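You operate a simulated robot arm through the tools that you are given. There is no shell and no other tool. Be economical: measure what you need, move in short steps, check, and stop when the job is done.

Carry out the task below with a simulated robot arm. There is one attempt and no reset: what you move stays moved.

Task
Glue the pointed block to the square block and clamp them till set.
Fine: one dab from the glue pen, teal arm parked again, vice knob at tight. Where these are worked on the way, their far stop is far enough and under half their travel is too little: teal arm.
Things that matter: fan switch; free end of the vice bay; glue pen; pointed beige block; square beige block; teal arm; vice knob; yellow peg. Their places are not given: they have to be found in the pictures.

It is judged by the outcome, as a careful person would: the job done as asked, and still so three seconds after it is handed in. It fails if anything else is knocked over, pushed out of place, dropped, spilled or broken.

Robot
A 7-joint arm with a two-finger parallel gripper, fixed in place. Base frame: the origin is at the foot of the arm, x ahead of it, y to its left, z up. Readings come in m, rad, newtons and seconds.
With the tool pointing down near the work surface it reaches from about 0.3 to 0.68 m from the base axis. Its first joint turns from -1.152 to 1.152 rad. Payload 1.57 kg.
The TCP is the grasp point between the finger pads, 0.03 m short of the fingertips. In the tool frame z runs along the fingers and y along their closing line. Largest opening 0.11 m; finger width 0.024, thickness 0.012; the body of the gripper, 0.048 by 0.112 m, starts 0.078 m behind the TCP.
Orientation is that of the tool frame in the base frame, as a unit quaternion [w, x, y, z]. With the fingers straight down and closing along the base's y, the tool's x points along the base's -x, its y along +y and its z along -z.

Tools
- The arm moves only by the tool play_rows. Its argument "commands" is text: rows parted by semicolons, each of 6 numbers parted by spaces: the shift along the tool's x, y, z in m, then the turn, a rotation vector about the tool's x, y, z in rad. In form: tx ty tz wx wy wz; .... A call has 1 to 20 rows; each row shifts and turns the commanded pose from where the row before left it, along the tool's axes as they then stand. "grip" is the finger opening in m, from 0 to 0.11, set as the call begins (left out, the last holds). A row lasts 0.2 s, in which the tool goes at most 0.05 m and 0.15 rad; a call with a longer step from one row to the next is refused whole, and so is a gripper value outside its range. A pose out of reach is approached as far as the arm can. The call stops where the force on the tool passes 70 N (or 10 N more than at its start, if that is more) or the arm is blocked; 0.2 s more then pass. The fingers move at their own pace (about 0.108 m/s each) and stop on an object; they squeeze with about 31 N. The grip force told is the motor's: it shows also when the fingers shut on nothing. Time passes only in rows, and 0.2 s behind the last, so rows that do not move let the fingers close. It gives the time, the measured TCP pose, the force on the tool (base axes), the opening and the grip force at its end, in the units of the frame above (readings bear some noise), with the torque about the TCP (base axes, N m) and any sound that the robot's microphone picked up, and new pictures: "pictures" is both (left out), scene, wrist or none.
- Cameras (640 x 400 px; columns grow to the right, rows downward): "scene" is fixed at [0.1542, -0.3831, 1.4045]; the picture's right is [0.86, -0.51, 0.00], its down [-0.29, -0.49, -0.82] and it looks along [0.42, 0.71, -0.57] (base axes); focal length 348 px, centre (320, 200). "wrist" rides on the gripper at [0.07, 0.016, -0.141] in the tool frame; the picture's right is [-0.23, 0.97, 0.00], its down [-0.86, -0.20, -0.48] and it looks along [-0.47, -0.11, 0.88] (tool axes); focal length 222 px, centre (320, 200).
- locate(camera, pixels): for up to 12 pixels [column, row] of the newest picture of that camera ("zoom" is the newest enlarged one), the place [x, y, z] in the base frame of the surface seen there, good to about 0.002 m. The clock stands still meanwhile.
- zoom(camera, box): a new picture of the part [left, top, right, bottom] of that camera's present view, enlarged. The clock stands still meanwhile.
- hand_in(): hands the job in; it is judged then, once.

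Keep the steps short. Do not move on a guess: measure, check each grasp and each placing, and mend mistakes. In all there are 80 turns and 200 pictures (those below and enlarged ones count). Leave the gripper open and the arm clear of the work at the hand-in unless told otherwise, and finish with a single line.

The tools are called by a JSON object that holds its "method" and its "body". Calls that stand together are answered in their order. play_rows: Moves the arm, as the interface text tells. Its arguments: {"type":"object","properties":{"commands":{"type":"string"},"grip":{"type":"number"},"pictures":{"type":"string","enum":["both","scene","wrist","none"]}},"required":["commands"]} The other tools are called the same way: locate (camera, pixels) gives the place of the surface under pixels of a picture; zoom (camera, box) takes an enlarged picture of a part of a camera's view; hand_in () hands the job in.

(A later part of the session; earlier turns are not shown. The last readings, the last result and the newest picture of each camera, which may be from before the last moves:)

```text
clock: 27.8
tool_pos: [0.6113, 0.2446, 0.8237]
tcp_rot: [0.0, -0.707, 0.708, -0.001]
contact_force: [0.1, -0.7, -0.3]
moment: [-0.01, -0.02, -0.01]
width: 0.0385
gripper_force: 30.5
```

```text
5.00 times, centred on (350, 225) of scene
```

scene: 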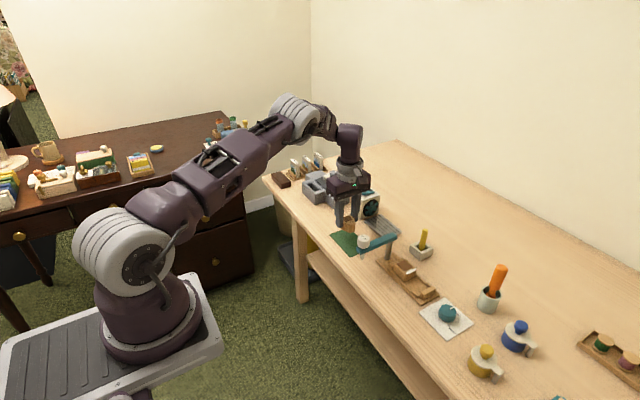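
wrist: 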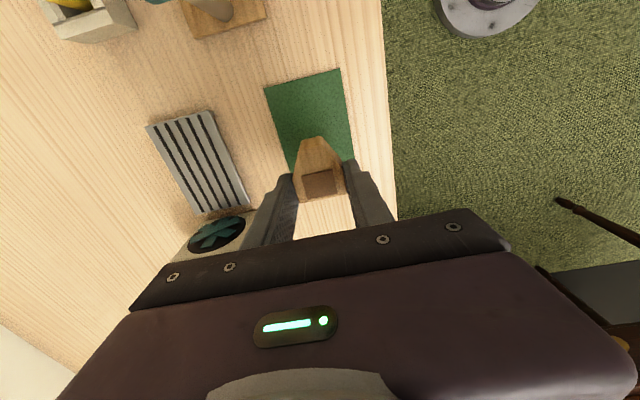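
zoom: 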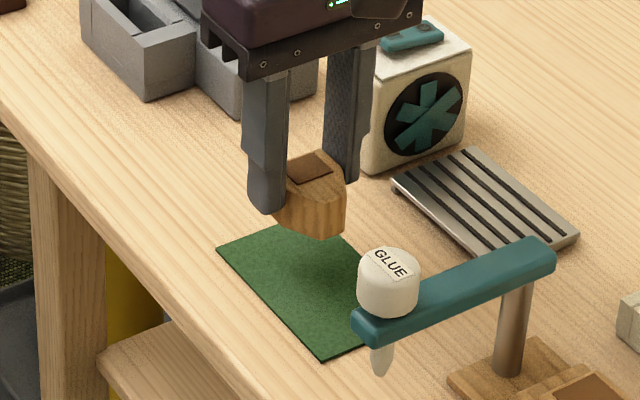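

Held at 38.5 mm width. I'll raise it well above the pen and look at the vice for precise placing.

{"method": "play_rows", "body": {"commands": "0 0 -0.04 0 0 0;0 0 -0.04 0 0 0;0 0 -0.03 0 0 0;0.04 -0.01 0 0 0 0;0.04 -0.01 0 0 0 0;0.04 -0.01 0 0 0 0;0.04 -0.01 0 0 0 0;0 0 0 0 0 0", "pictures": "both"}}

{"method": "zoom", "body": {"camera": "scene", "box": [380, 245, 450, 305]}}

{"method": "zoom", "body": {"camera": "wrist", "box": [260, 20, 380, 160]}}

```text
clock: 29.6
tool_pos: [0.6505, 0.0863, 0.9316]
tcp_rot: [-0.001, 0.707, -0.707, 0.0]
contact_force: [-0.3, 0.0, 0.1]
moment: [0.01, 0.01, -0.03]
width: 0.0386
gripper_force: 31.3
```

scene: 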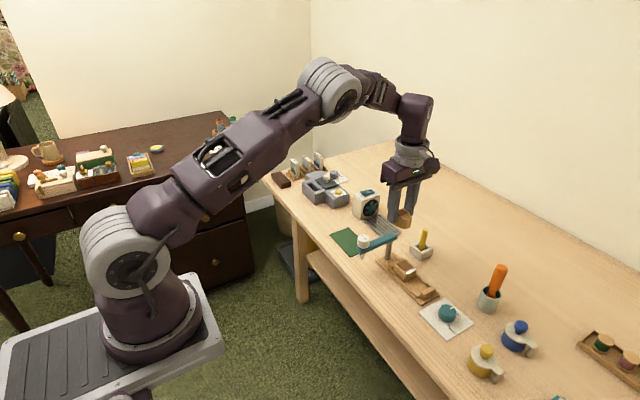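
wrist: 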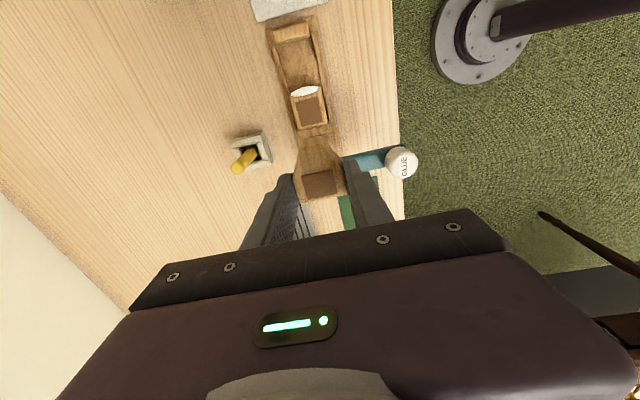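

```text
6.67 times, centred on (415, 275) of scene
```

zoom: 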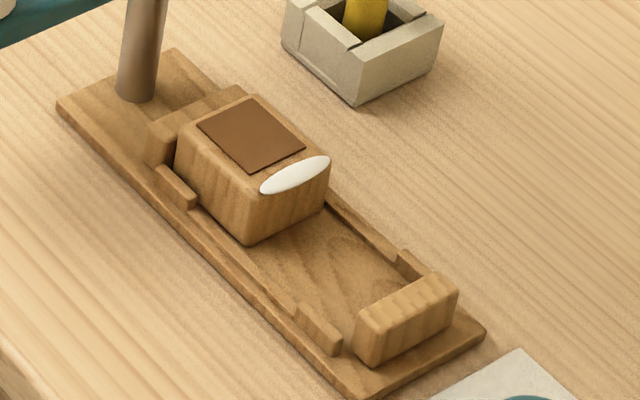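

```text
2.86 times, centred on (320, 90) of wrist
```

zoom: 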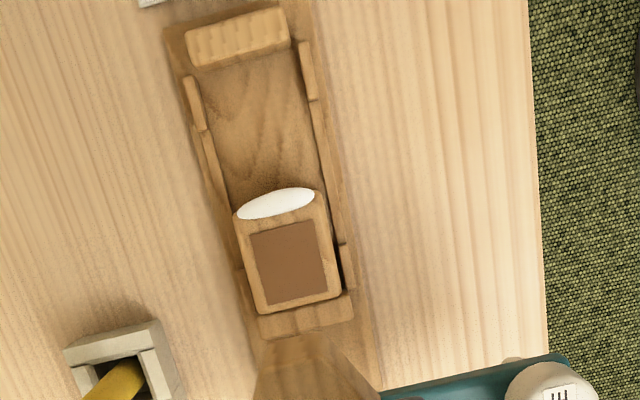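

{"method": "locate", "body": {"camera": "zoom", "pixels": [[275, 205], [238, 218], [318, 195], [190, 62], [288, 42], [240, 62], [202, 128], [318, 98], [262, 140], [300, 265], [222, 190], [300, 322]]}}

{"method": "locate", "body": {"camera": "scene", "pixels": [[404.5, 281], [417, 273], [409, 279], [422, 288], [433, 283], [428, 286], [410, 287]]}}

```text
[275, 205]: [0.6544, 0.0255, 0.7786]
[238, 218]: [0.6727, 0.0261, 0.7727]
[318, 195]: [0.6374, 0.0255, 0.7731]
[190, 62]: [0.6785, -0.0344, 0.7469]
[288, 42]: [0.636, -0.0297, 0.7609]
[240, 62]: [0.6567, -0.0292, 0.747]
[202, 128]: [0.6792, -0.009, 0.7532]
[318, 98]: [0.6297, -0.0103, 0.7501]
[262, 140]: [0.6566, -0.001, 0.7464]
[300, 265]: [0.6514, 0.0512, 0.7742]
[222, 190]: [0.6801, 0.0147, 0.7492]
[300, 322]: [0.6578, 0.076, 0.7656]
```

```text
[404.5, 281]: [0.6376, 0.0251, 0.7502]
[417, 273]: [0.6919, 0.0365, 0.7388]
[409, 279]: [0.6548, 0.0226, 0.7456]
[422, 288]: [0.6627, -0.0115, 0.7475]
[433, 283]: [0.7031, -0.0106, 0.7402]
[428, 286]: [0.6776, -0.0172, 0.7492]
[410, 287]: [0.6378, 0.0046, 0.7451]
```

Square block's face is at y≈0.0245, jaw face y≈-0.030, floor z≈0.7465. The target is TCP (0.655, 0.010), which leaves about 4 mm and 6 mm gaps. I'll move over and come partway down.

{"method": "play_rows", "body": {"commands": "0.038 -0.0045 0 0 0 0;0.038 0 0 0 0 0;0 0 0.04 0 0 0;0 0 0.04 0 0 0;0 0 0.03 0 0 0;0 0 0 0 0 0", "pictures": "both"}}

{"method": "zoom", "body": {"camera": "scene", "box": [370, 220, 460, 310]}}

{"method": "zoom", "body": {"camera": "wrist", "box": [260, 90, 380, 220]}}

```text
clock: 31.0
tool_pos: [0.6589, 0.0067, 0.8231]
tcp_rot: [0.0, 0.708, -0.707, 0.0]
contact_force: [-0.3, -0.1, -0.4]
moment: [-0.01, 0.05, -0.02]
width: 0.0385
gripper_force: 30.8
```

scene: 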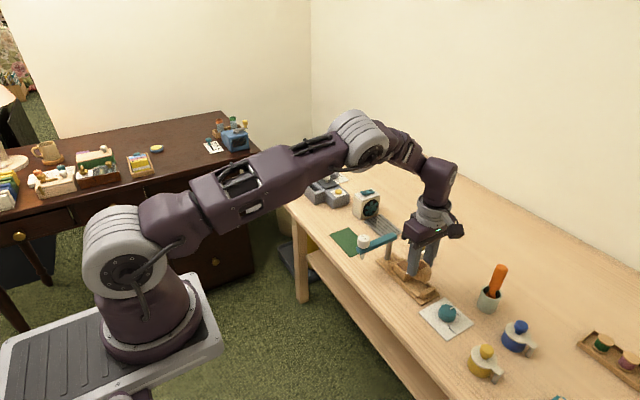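
wrist: 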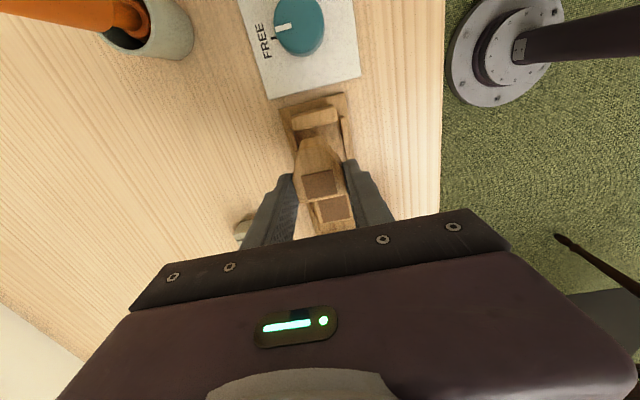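

```text
4.44 times, centred on (415, 265) of scene
```

zoom: 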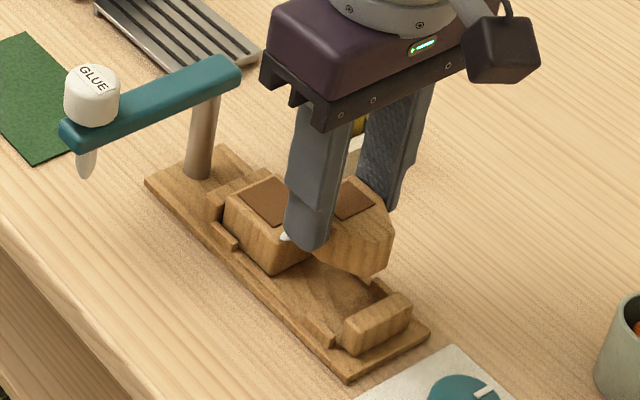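

```text
3.08 times, centred on (320, 155) of wrist
```

zoom: 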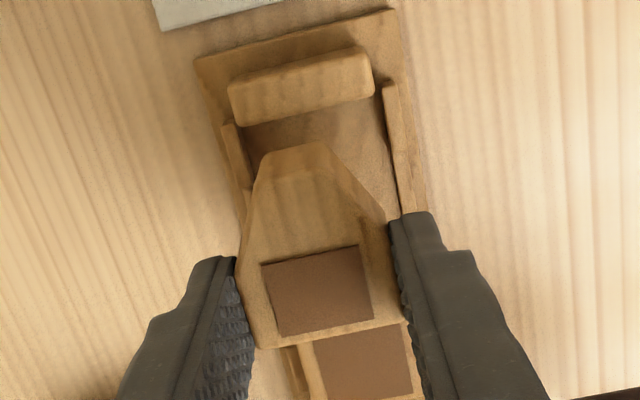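

{"method": "locate", "body": {"camera": "zoom", "pixels": [[318, 290], [280, 340], [380, 315], [325, 345], [270, 155], [325, 145], [298, 150], [362, 366], [243, 240], [375, 220], [255, 340], [315, 70]]}}

{"method": "play_rows", "body": {"commands": "0 0 0 0 0 0", "pictures": "none"}}

```text
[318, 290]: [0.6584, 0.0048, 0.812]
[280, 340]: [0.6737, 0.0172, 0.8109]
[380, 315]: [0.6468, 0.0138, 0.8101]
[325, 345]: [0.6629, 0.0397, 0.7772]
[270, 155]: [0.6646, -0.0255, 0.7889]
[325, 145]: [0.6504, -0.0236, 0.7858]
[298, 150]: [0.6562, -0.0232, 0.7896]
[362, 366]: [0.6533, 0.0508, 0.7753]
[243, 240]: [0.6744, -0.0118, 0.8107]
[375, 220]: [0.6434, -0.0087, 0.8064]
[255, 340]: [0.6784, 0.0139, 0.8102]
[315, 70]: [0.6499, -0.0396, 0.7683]
```

```text
clock: 31.4
tool_pos: [0.6602, 0.0072, 0.8249]
tcp_rot: [0.0, -0.707, 0.707, 0.0]
contact_force: [0.5, -0.4, -0.4]
moment: [-0.01, -0.02, -0.02]
width: 0.039
gripper_force: 31.4
```

The block sits 4 mm too far in +x and 3 mm too far in -y. I'll correct that and lower to just above the floor.

{"method": "play_rows", "body": {"commands": "-0.0025 0.0045 0 0 0 0;0 0 0.015 0 0 0;0 0 0.012 0 0 0;0 0 0 0 0 0", "pictures": "both"}}

{"method": "zoom", "body": {"camera": "scene", "box": [370, 220, 460, 310]}}

{"method": "zoom", "body": {"camera": "wrist", "box": [260, 90, 380, 220]}}

```text
clock: 32.4
tool_pos: [0.6525, 0.0102, 0.7967]
tcp_rot: [0.0, -0.707, 0.707, 0.0]
contact_force: [0.3, -0.7, -0.4]
moment: [0.02, 0.01, -0.01]
width: 0.0386
gripper_force: 31.0
```

scene: 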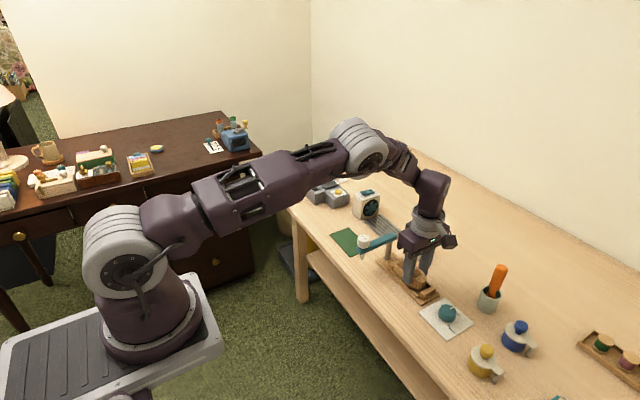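
wrist: 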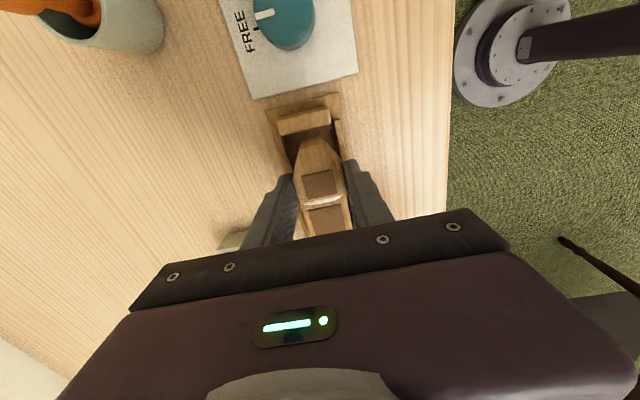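

```text
4.44 times, centred on (415, 265) of scene
```

zoom: 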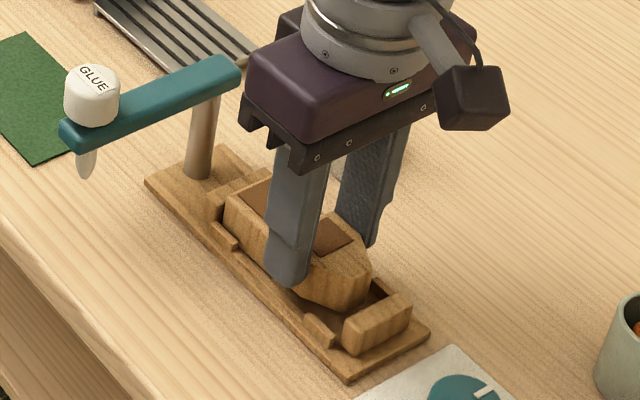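

```text
3.08 times, centred on (320, 155) of wrist
```

zoom: 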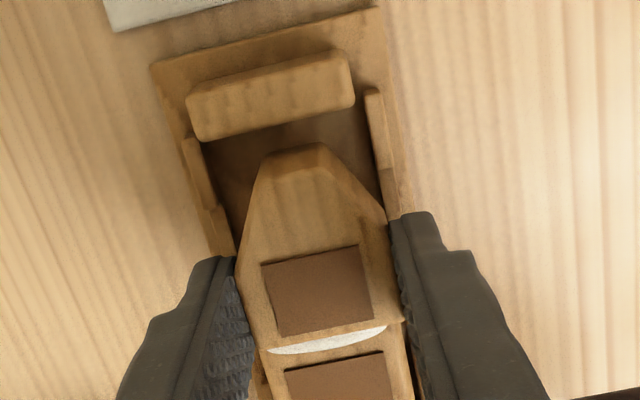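

Well aligned, perhaps 2 mm low in x. I'll nudge and lower the rest of the way.

{"method": "play_rows", "body": {"commands": "0 -0.002 0.003 0 0 0;0 0 0.003 0 0 0;0 0 0.0025 0 0 0;0 0 0 0 0 0", "pictures": "wrist"}}

{"method": "zoom", "body": {"camera": "wrist", "box": [260, 90, 380, 220]}}

{"method": "zoom", "body": {"camera": "scene", "box": [380, 245, 450, 305]}}

```text
clock: 33.4
tool_pos: [0.6551, 0.0102, 0.7892]
tcp_rot: [-0.001, 0.707, -0.707, 0.0]
contact_force: [-0.7, 0.6, 0.0]
moment: [0.0, 0.0, -0.05]
width: 0.039
gripper_force: 31.2
```

wrist: 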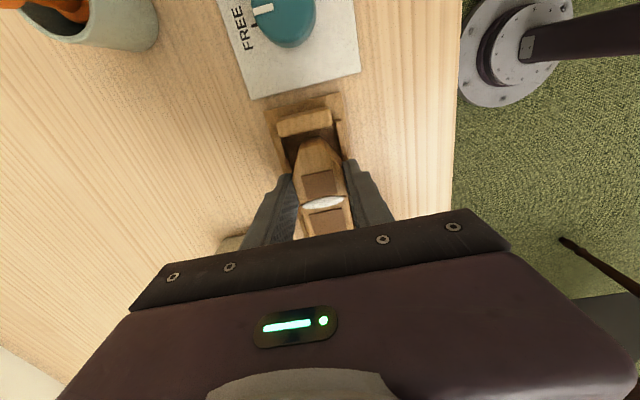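

```text
3.08 times, centred on (320, 155) of wrist
```

zoom: 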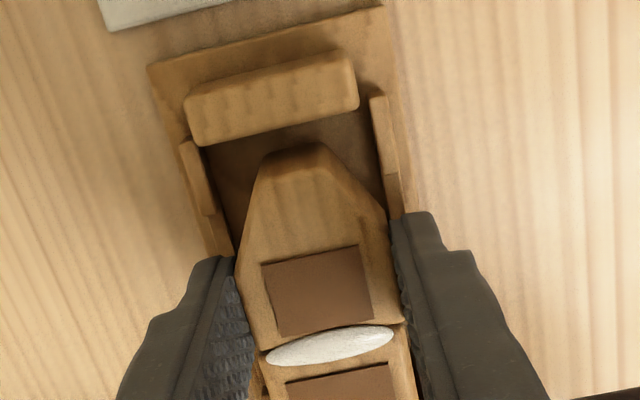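

```text
6.67 times, centred on (415, 275) of scene
```

zoom: 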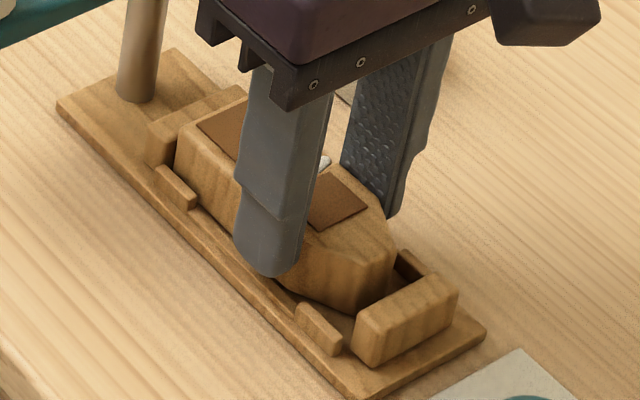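

About 1–2 mm above the floor. A last small lowering, feeling for contact, then release.

{"method": "play_rows", "body": {"commands": "0 0 0.001 0 0 0;0 0 0.001 0 0 0;0 0 0 0 0 0", "pictures": "none"}}

```text
clock: 34.2
tool_pos: [0.6535, 0.0109, 0.7868]
tcp_rot: [-0.001, 0.707, -0.707, 0.0]
contact_force: [-4.7, -1.2, 14.9]
moment: [-0.18, 0.19, -0.07]
width: 0.0387
gripper_force: 30.7
```

Contact felt (15 N upward). Opening gently and rising.

{"method": "play_rows", "body": {"commands": "0 0 0 0 0 0;0 0 0 0 0 0;0 0 -0.02 0 0 0;0 0 -0.04 0 0 0;0 0 -0.04 0 0 0;0 0 -0.04 0 0 0;0 0 0 0 0 0", "grip": 0.06, "pictures": "both"}}

{"method": "zoom", "body": {"camera": "scene", "box": [380, 245, 450, 305]}}

{"method": "zoom", "body": {"camera": "wrist", "box": [230, 20, 390, 200]}}

```text
clock: 35.8
tool_pos: [0.6525, 0.0104, 0.9296]
tcp_rot: [0.001, 0.707, -0.707, 0.0]
contact_force: [0.6, -0.5, -0.3]
moment: [-0.01, -0.03, -0.01]
width: 0.0599
gripper_force: 0.0
```

scene: 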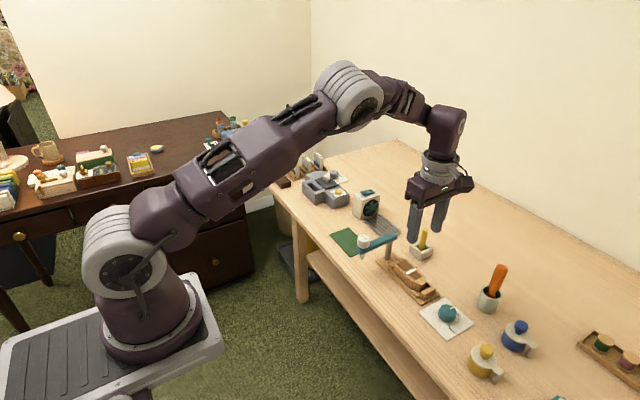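
wrist: 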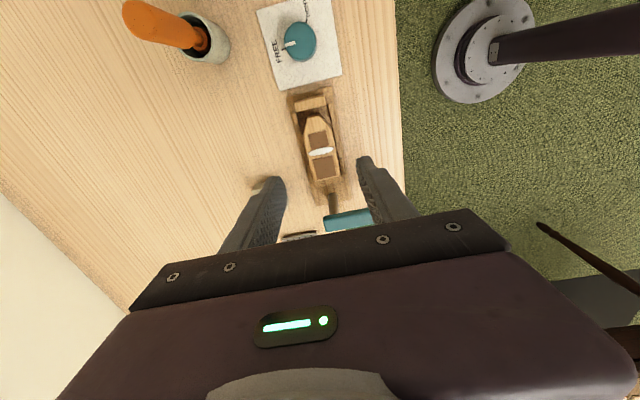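

```text
6.67 times, centred on (415, 275) of scene
```

zoom: 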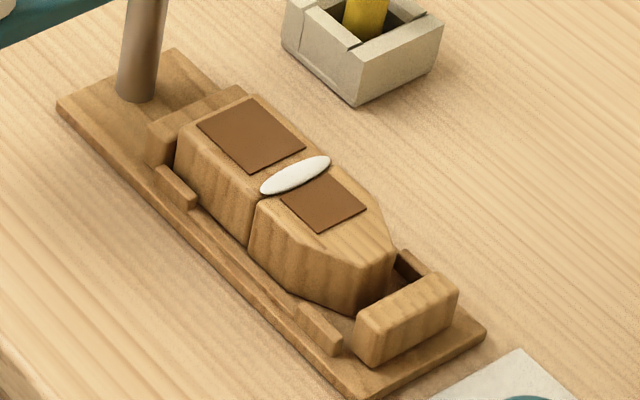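

```text
2.22 times, centred on (310, 110) of wrist
```

zoom: 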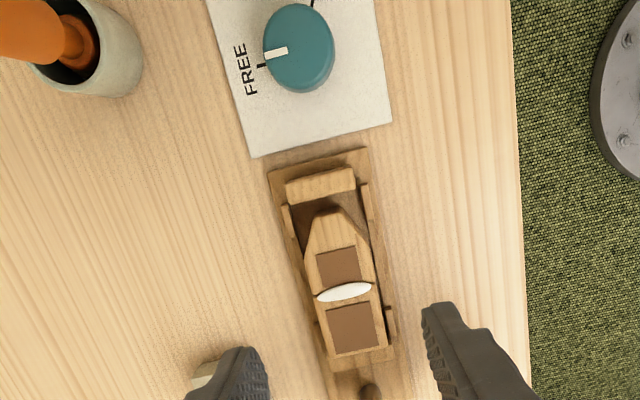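

The block is placed with a 3–4 mm gap to the dab face. Next the knob: I'll locate the knob, its pointer and the marks.

{"method": "zoom", "body": {"camera": "wrist", "box": [240, 0, 360, 90]}}

{"method": "zoom", "body": {"camera": "scene", "box": [410, 285, 490, 345]}}

```text
4.44 times, centred on (300, 45) of wrist
```

zoom: 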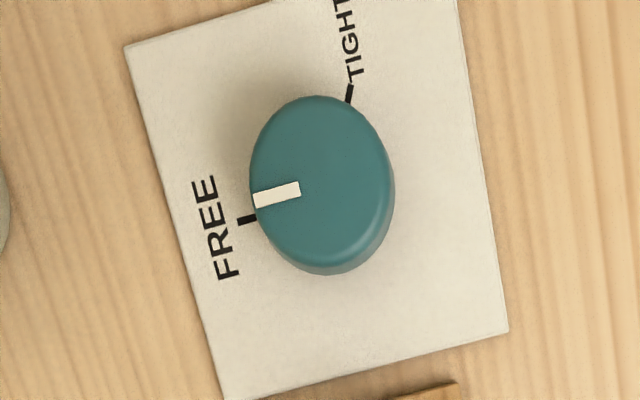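

```text
6.67 times, centred on (450, 315) of scene
```

zoom: 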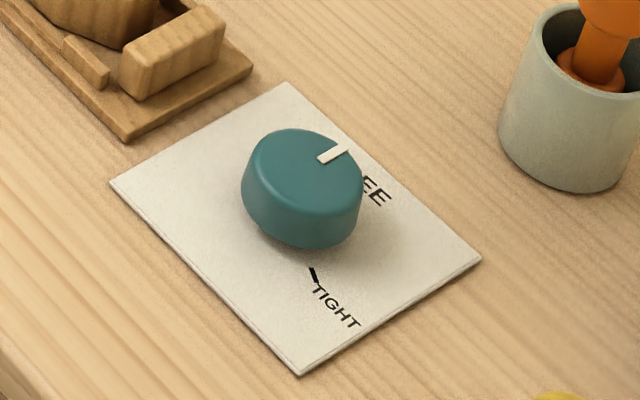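

{"method": "locate", "body": {"camera": "zoom", "pixels": [[300, 165], [342, 149], [325, 157], [313, 276], [251, 165], [358, 180], [305, 132], [290, 205], [300, 245], [245, 195], [230, 240]]}}

{"method": "locate", "body": {"camera": "wrist", "pixels": [[283.6, 49.5], [306.6, 21], [298, 42], [287, 44], [295, 41.5], [284.5, 37], [313, 38], [300, 23], [302, 58], [300, 40]]}}

```text
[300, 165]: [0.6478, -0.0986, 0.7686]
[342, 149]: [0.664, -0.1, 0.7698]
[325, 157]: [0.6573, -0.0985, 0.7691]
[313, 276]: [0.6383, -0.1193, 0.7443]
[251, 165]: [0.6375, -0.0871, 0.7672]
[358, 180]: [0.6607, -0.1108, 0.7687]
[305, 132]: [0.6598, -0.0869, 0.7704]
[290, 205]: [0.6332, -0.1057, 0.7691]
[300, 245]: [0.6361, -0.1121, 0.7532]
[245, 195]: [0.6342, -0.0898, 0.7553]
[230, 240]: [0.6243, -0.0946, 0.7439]
```

```text
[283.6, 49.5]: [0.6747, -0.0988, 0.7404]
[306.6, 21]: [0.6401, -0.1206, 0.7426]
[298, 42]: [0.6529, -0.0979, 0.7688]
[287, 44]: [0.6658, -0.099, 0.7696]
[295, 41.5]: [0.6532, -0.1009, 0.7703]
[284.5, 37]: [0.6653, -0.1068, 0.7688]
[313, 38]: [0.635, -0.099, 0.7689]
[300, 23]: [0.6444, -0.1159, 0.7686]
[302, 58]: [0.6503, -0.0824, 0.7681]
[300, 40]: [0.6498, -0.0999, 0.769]
```

The knob centre is at (0.6485, -0.099), radius 0.017, top z 0.769. The pointer is at 0°, and the TIGHT mark at about -113°, so a clockwise turn of about 113°. I'll check the cup, handle and pots for clearance.

{"method": "locate", "body": {"camera": "scene", "pixels": [[499, 268], [494, 285], [488, 293], [480, 297], [488, 310], [485, 350], [480, 365], [517, 328], [498, 378]]}}

{"method": "play_rows", "body": {"commands": "0.036 0.001 0 0 0 0;0.036 0.001 0 0 0 0;0.0365 0.001 0 0 0 0;0 0 0.03 0 0 0;0 0 0.03 0 0 0;0 0 0 0 0 0", "pictures": "both", "grip": 0.06}}

{"method": "zoom", "body": {"camera": "scene", "box": [400, 225, 520, 345]}}

{"method": "zoom", "body": {"camera": "wrist", "box": [240, 100, 400, 230]}}

```text
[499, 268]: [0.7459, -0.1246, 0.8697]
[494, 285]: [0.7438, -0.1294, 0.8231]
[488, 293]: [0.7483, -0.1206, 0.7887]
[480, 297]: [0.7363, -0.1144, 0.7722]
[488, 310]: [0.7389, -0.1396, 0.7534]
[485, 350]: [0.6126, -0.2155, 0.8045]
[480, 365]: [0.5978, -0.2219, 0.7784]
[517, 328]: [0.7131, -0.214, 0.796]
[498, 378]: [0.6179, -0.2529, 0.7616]
```

```text
clock: 37.2
tool_pos: [0.6505, -0.0978, 0.8655]
tcp_rot: [-0.001, 0.707, -0.707, 0.0]
contact_force: [-0.3, -0.3, 0.2]
moment: [-0.03, -0.01, 0.03]
width: 0.0601
gripper_force: 0.0
```

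scene: 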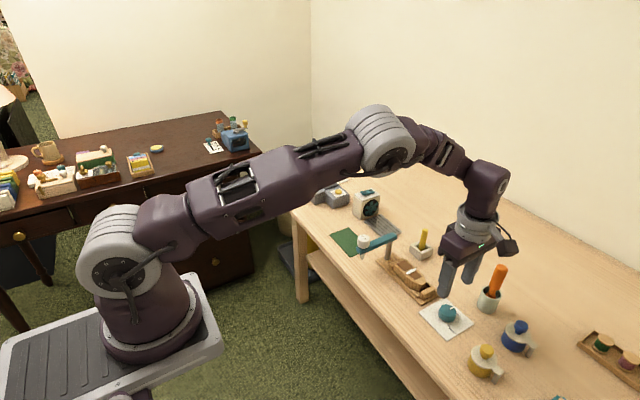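
wrist: 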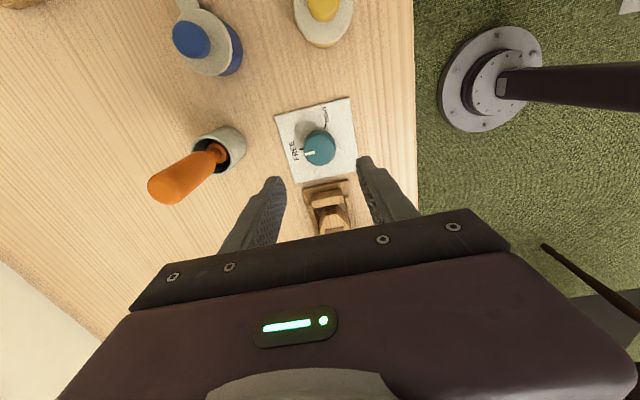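

```text
3.33 times, centred on (460, 285) of scene
```

zoom: 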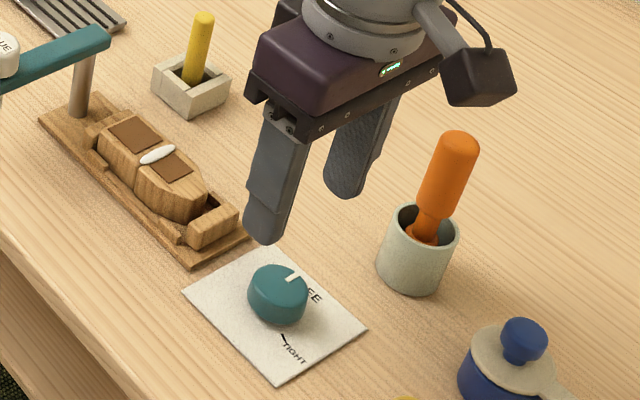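

```text
3.08 times, centred on (320, 165) of wrist
```

zoom: 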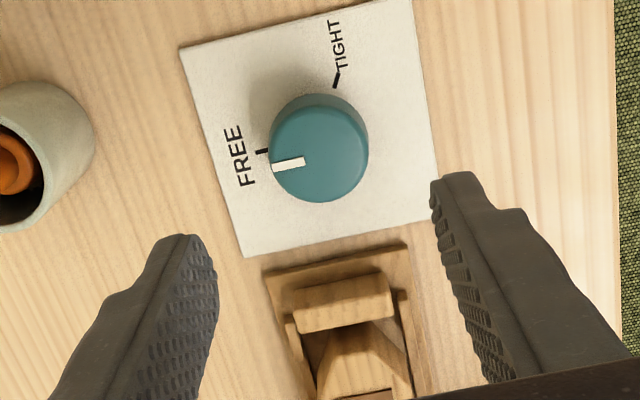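

The orange handle (x≥0.735) is clear of the gripper body, and the camera will sweep away from it. Descending around the knob.

{"method": "play_rows", "body": {"commands": "0.001 0.002 0.03 0 0 0;0 0 0.03 0 0 0;0 0 0.015 0 0 0;0 0 0.008 0 0 0;0 0 0 0 0 0", "pictures": "both"}}

{"method": "zoom", "body": {"camera": "scene", "box": [400, 245, 500, 345]}}

{"method": "zoom", "body": {"camera": "wrist", "box": [240, 100, 400, 230]}}

```text
clock: 38.4
tool_pos: [0.6503, -0.0981, 0.7838]
tcp_rot: [0.0, -0.707, 0.707, 0.001]
contact_force: [-0.4, -0.4, -0.4]
moment: [0.0, -0.01, -0.02]
width: 0.0599
gripper_force: 0.0
```

scene: 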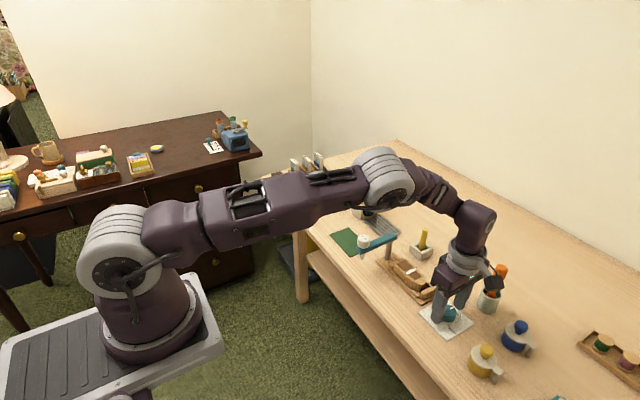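
wrist: 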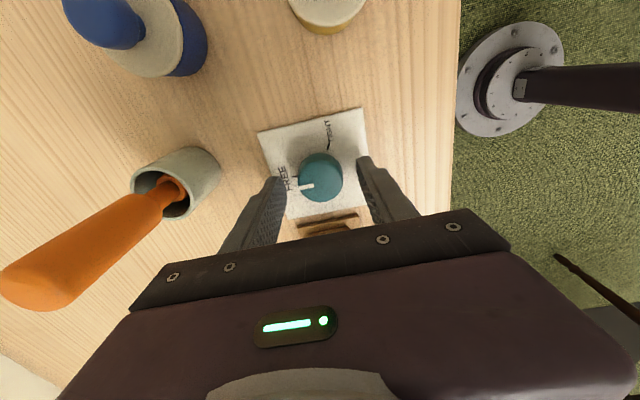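

```text
4.00 times, centred on (450, 295) of scene
```

zoom: 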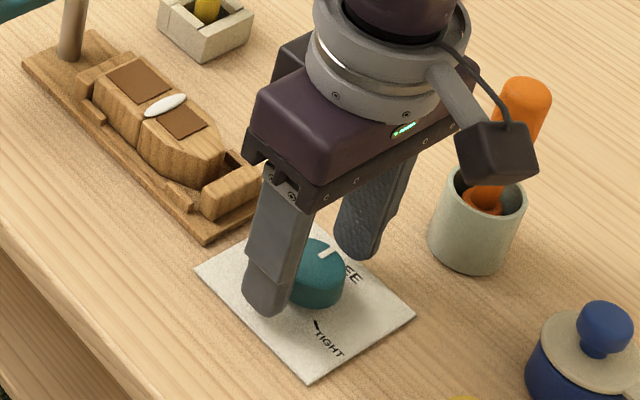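

```text
3.08 times, centred on (320, 165) of wrist
```

zoom: 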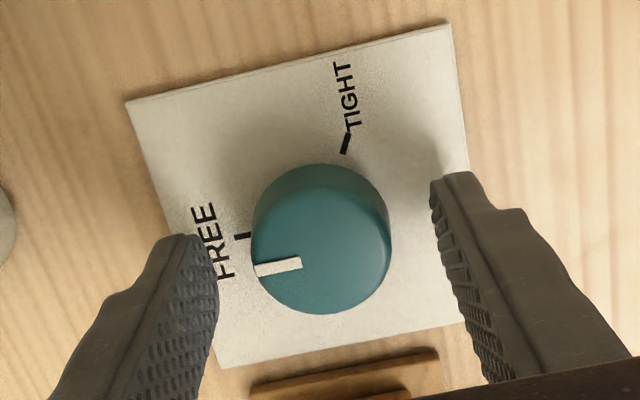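

{"method": "locate", "body": {"camera": "zoom", "pixels": [[258, 240], [386, 230], [320, 175], [325, 308], [320, 240], [345, 143], [240, 237], [285, 265]]}}

```text
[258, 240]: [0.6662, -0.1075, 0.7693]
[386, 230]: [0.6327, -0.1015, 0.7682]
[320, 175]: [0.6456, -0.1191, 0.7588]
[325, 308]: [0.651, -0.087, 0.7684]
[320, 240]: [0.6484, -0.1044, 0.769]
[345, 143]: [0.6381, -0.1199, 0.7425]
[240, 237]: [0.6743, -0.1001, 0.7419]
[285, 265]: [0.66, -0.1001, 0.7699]
```

Knob centre refined to (0.6495, -0.101). I'll shift slightly and close on it.

{"method": "play_rows", "body": {"commands": "0.0025 0.0005 0.001 0 0 0;0 0 0 0 0 0;0 0 0 0 0 0", "pictures": "none"}}

{"method": "play_rows", "body": {"commands": "0 0 0 0 0 0;0 0 0 0 0 0;0 0 0 0 0 0", "pictures": "wrist", "grip": 0.02}}

```text
clock: 39.2
tool_pos: [0.6501, -0.101, 0.7826]
tcp_rot: [0.0, 0.707, -0.707, -0.001]
contact_force: [0.3, 0.4, 0.3]
moment: [-0.01, 0.0, 0.01]
width: 0.0601
gripper_force: 0.0
```

```text
clock: 40.0
tool_pos: [0.6495, -0.1014, 0.7811]
tcp_rot: [0.001, -0.707, 0.707, 0.0]
contact_force: [8.0, -1.1, -5.1]
moment: [0.0, -0.34, -0.03]
width: 0.0372
gripper_force: 43.6
```

wrist: 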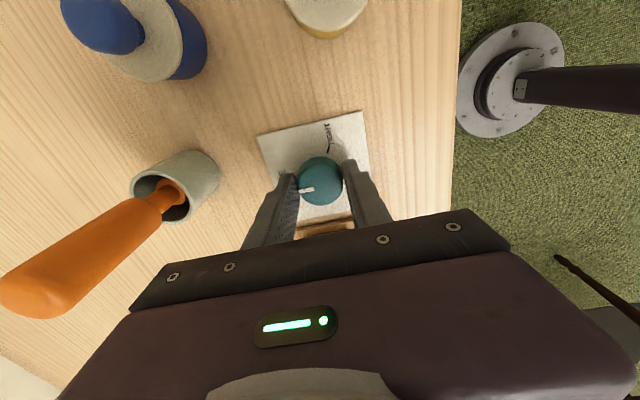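

Gripped. I'll turn clockwise about 57° and check.

{"method": "play_rows", "body": {"commands": "0 0 0 0 0 0.1;0 0 0 0 0 0.15;0 0 0 0 0 0.15;0 0 0 0 0 0.15;0 0 0 0 0 0.15;0 0 0 0 0 0.15;0 0 0 0 0 0.15;0 0 0 0 0 0", "pictures": "both"}}

{"method": "zoom", "body": {"camera": "scene", "box": [380, 245, 500, 345]}}

{"method": "zoom", "body": {"camera": "wrist", "box": [240, 100, 400, 230]}}

```text
clock: 41.8
tool_pos: [0.6492, -0.1001, 0.7827]
tcp_rot: [0.002, -0.281, 0.96, 0.001]
contact_force: [19.9, 10.2, 10.7]
moment: [0.52, -0.59, -0.01]
width: 0.0374
gripper_force: 44.0
```

scene: 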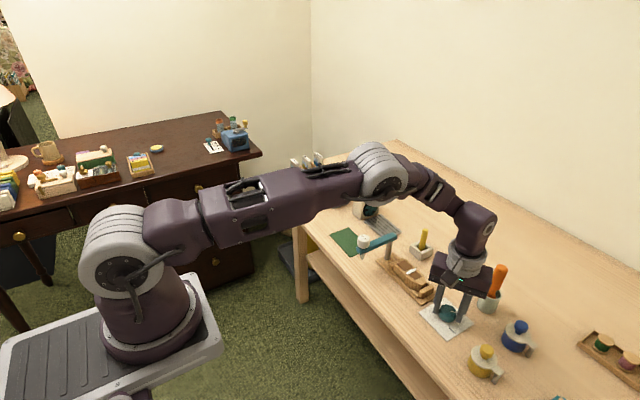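
wrist: 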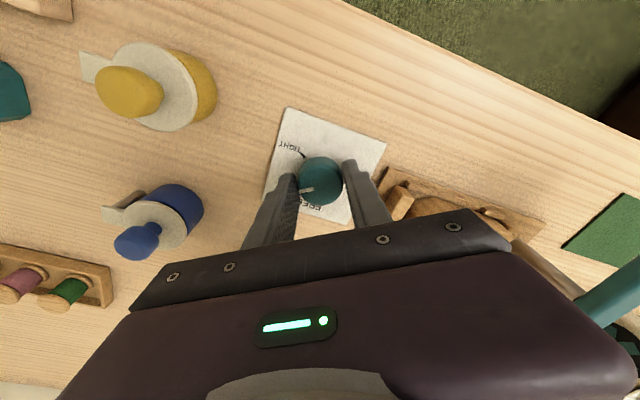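

```text
4.00 times, centred on (440, 295) of scene
```

zoom: 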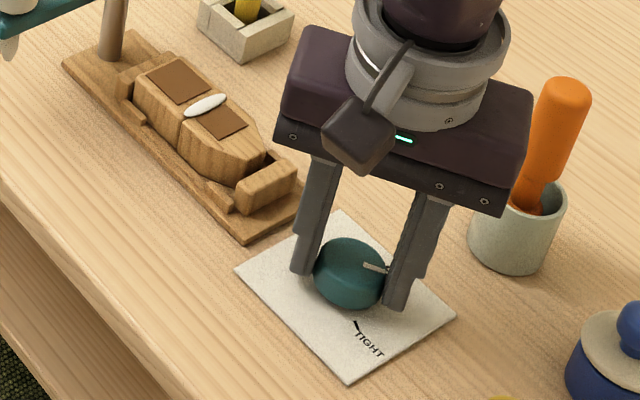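

```text
3.08 times, centred on (320, 165) of wrist
```

zoom: 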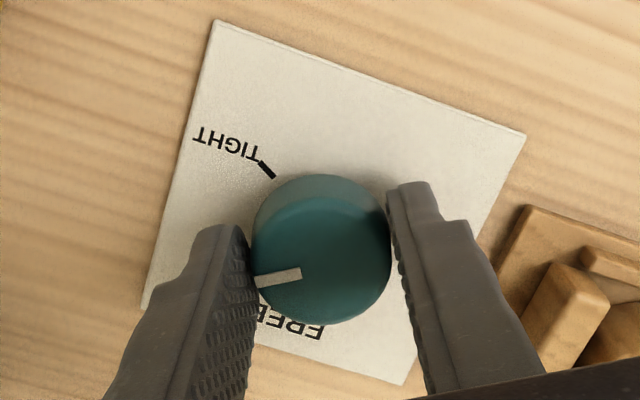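

The knob turns with the gripper and the pointer is on its way. Turning about another 50°.

{"method": "play_rows", "body": {"commands": "0 0 0 0 0 0.15;0 0 0 0 0 0.15;0 0 0 0 0 0.15;0 0 0 0 0 0.15;0 0 0 0 0 0.15;0 0 0 0 0 0.12;0 0 0 0 0 0", "pictures": "both"}}

{"method": "zoom", "body": {"camera": "scene", "box": [380, 245, 500, 345]}}

{"method": "zoom", "body": {"camera": "wrist", "box": [240, 100, 400, 230]}}

```text
clock: 43.4
tool_pos: [0.6483, -0.0996, 0.7823]
tcp_rot: [0.001, 0.149, 0.989, 0.001]
contact_force: [12.0, 29.6, 26.3]
moment: [0.91, -0.12, 0.02]
width: 0.0372
gripper_force: 43.8
```

scene: 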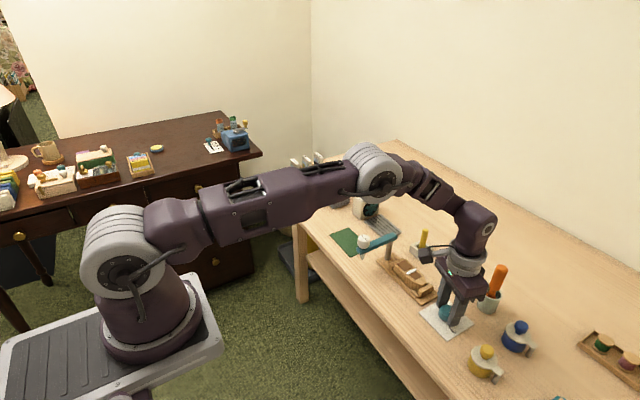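
wrist: 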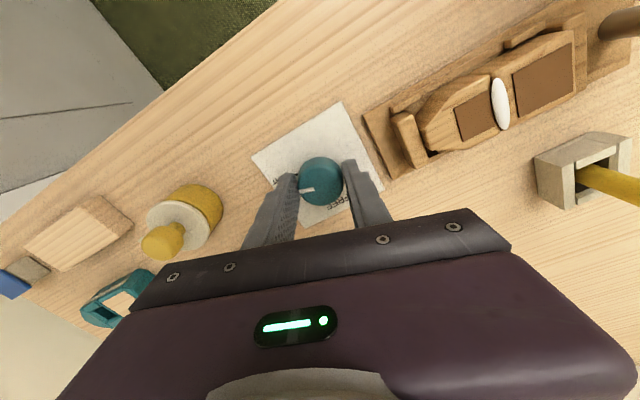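

```text
4.00 times, centred on (440, 295) of scene
```

zoom: 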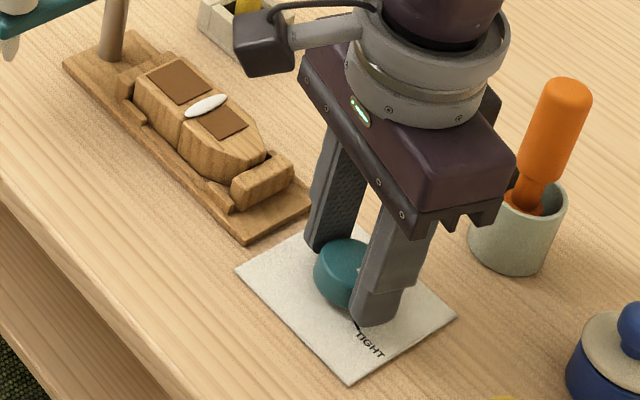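

```text
3.08 times, centred on (320, 165) of wrist
```

zoom: 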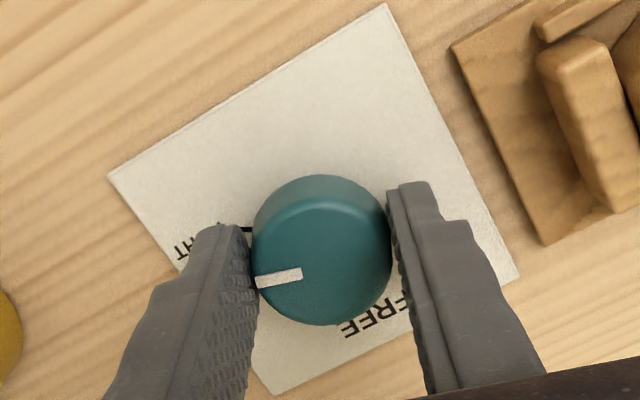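

At about 107°, with the TIGHT mark estimated at ~119°. Turning a little further while watching the moment.

{"method": "play_rows", "body": {"commands": "0 0 0 0 0 0.07;0 0 0 0 0 0.07;0 0 0 0 0 0.06;0 0 0 0 0 0", "pictures": "both"}}

{"method": "zoom", "body": {"camera": "wrist", "box": [240, 100, 400, 230]}}

{"method": "zoom", "body": {"camera": "scene", "box": [380, 245, 450, 305]}}

```text
clock: 44.4
tool_pos: [0.6493, -0.0993, 0.7821]
tcp_rot: [0.0, 0.247, 0.969, 0.001]
contact_force: [12.6, 32.2, 28.1]
moment: [1.02, -0.27, 0.02]
width: 0.0373
gripper_force: 43.4
```

scene: 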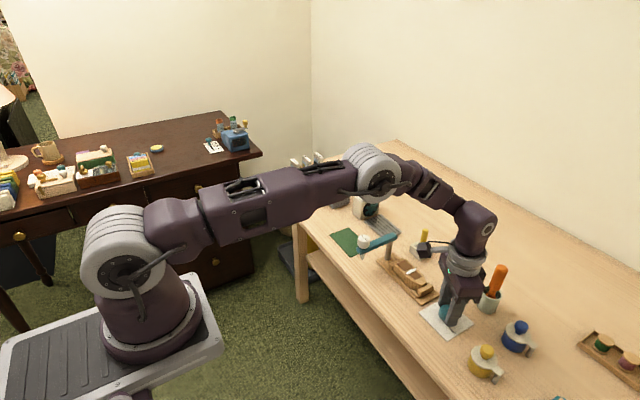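
wrist: 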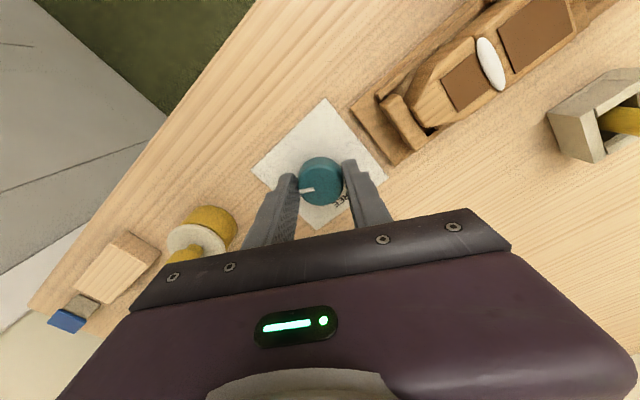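

```text
3.08 times, centred on (320, 165) of wrist
```

zoom: 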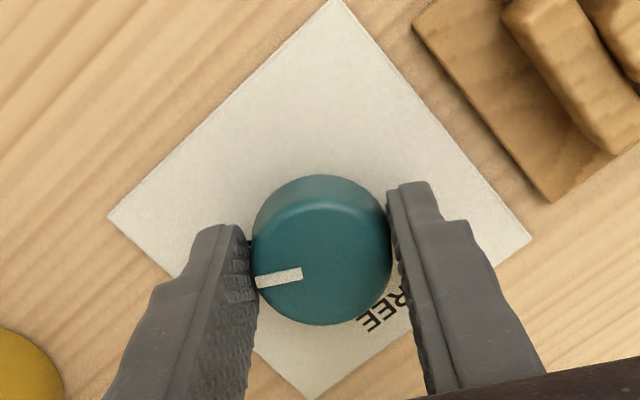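

```text
6.67 times, centred on (415, 275) of scene
```

zoom: 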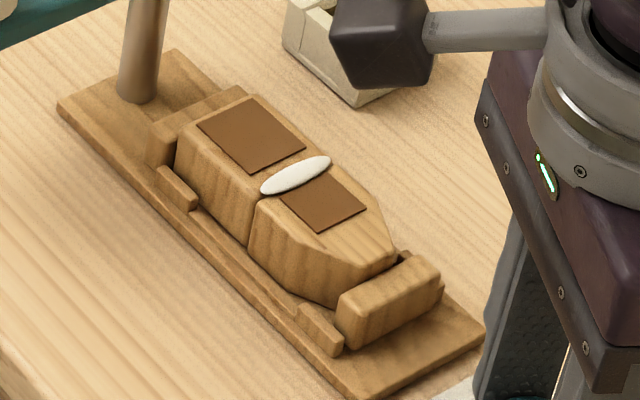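

The jaw has moved in to the pointed block's tip. Comparing with the FREE view, the mark is still about 5–8° on. I'll turn a bit more.

{"method": "play_rows", "body": {"commands": "0 0 0 0 0 0.04;0 0 0 0 0 0.04;0 0 0 0 0 0.04;0 0 0 0 0 0", "pictures": "both"}}

{"method": "zoom", "body": {"camera": "wrist", "box": [280, 140, 360, 230]}}

{"method": "zoom", "body": {"camera": "scene", "box": [380, 245, 450, 305]}}

```text
clock: 45.4
tool_pos: [0.6484, -0.0988, 0.7818]
tcp_rot: [-0.001, 0.304, 0.953, 0.002]
contact_force: [10.2, 29.7, 18.2]
moment: [0.89, -0.51, 0.51]
width: 0.0371
gripper_force: 43.9
```

scene: 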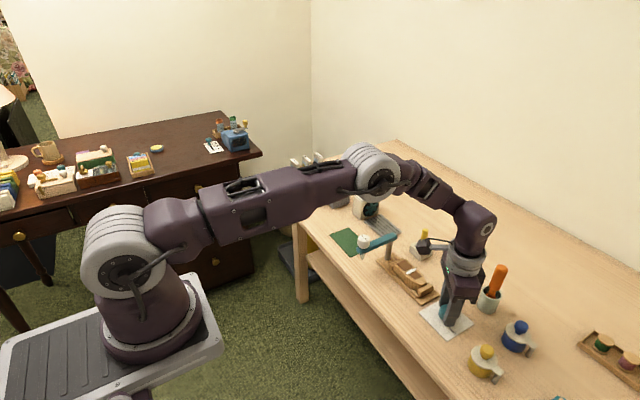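
wrist: 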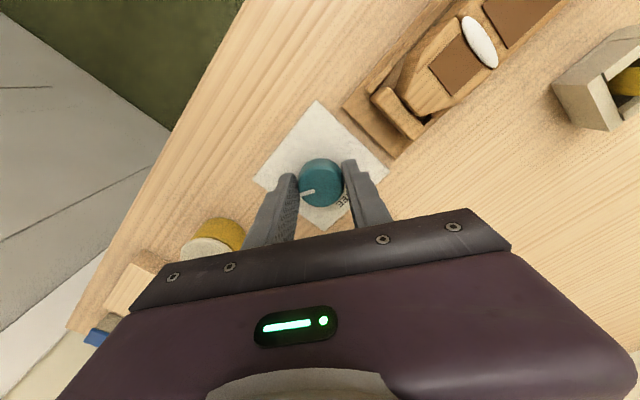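

```text
4.44 times, centred on (320, 185) of wrist
```

zoom: 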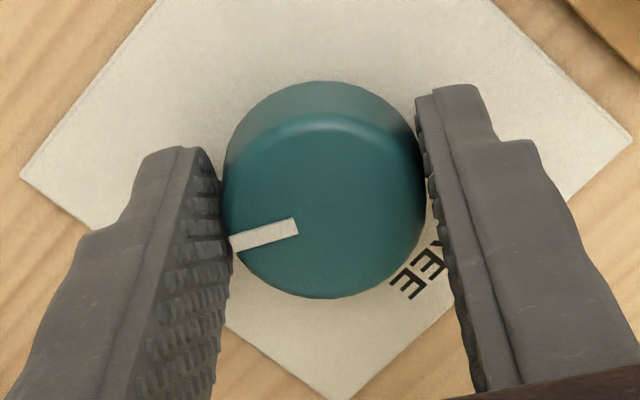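

```text
6.67 times, centred on (415, 275) of scene
```

zoom: 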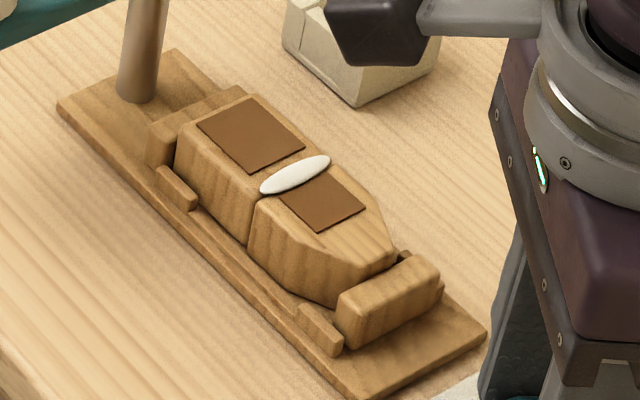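

A moment of 0.5 N m shows the knob's stop is reached. I'll open the fingers and rise to check the pointer and the jaw contact.

{"method": "play_rows", "body": {"commands": "0 0 0 0 0 0;0 0 0 0 0 0;0 0 -0.03 0 0 0;0 0 -0.04 0 0 0;0 0 -0.04 0 0 0;0 0 -0.03 0 0 0;0.04 0 0 0 0 0;0.04 0 0 0 0 0;0 0 0 0 0 0", "pictures": "both", "grip": 0.06}}

{"method": "zoom", "body": {"camera": "scene", "box": [380, 245, 450, 305]}}

{"method": "zoom", "body": {"camera": "scene", "box": [410, 285, 490, 345]}}

```text
clock: 47.4
tool_pos: [0.5851, -0.0535, 0.9252]
tcp_rot: [0.0, 0.304, 0.953, 0.0]
contact_force: [0.5, -0.3, 0.5]
moment: [0.0, -0.02, 0.0]
width: 0.06
gripper_force: 0.1
```

scene: 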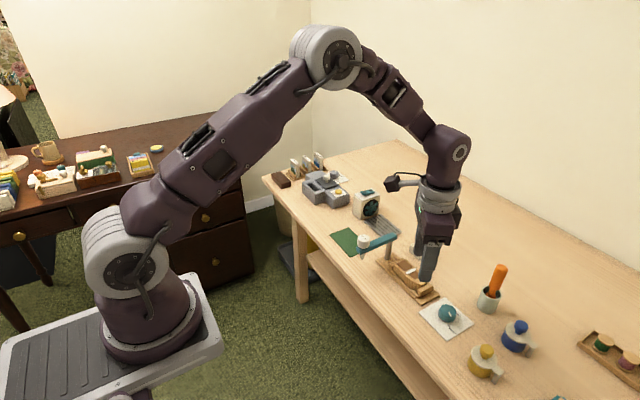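
wrist: 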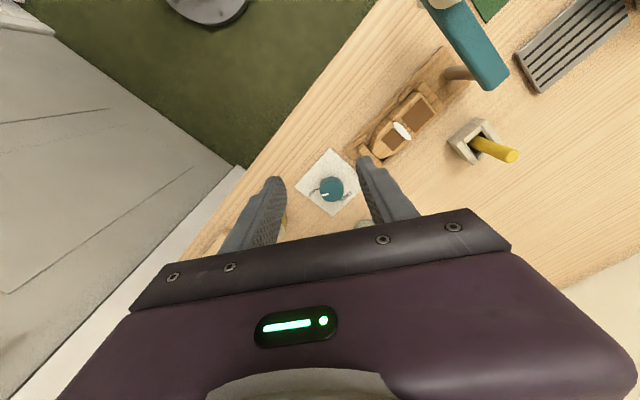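

```text
6.67 times, centred on (415, 275) of scene
```

zoom: 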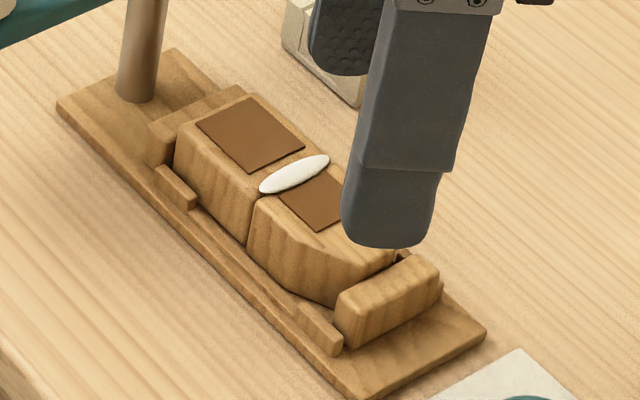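

```text
6.67 times, centred on (450, 315) of scene
```

zoom: 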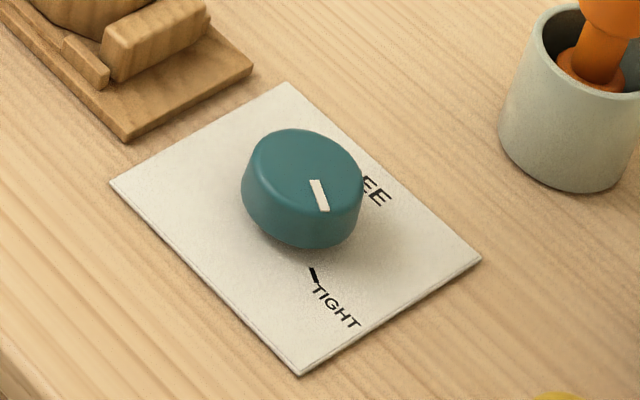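

{"method": "locate", "body": {"camera": "zoom", "pixels": [[315, 181], [324, 209], [310, 268], [317, 284], [303, 166], [250, 165], [360, 180], [300, 131], [298, 208]]}}

{"method": "zoom", "body": {"camera": "wrist", "box": [290, 140, 380, 220]}}

{"method": "zoom", "body": {"camera": "wrist", "box": [340, 40, 480, 180]}}

```text
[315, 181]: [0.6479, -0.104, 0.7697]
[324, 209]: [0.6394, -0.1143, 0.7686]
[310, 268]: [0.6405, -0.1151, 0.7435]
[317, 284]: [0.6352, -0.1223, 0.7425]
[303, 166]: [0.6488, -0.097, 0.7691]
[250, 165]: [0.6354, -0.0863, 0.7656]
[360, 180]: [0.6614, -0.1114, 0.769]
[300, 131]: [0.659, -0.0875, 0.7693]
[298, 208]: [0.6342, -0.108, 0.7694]
```

```text
5.00 times, centred on (335, 180) of wrist
```

zoom: 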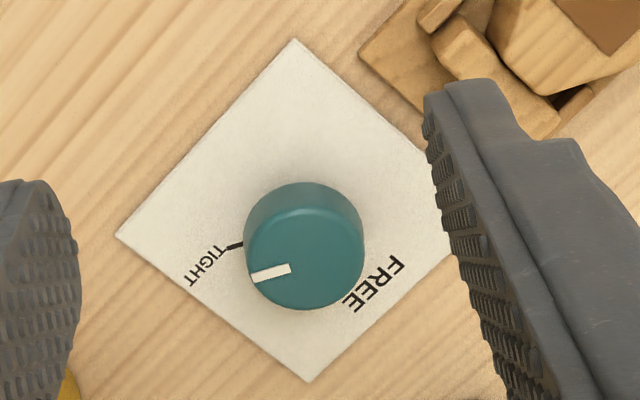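

```text
2.86 times, centred on (410, 110) of wrist
```

zoom: 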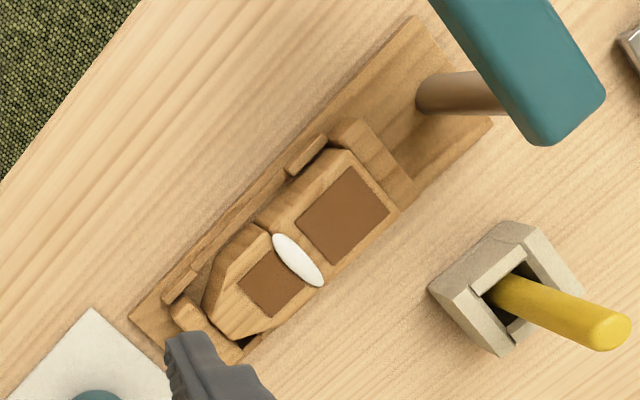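

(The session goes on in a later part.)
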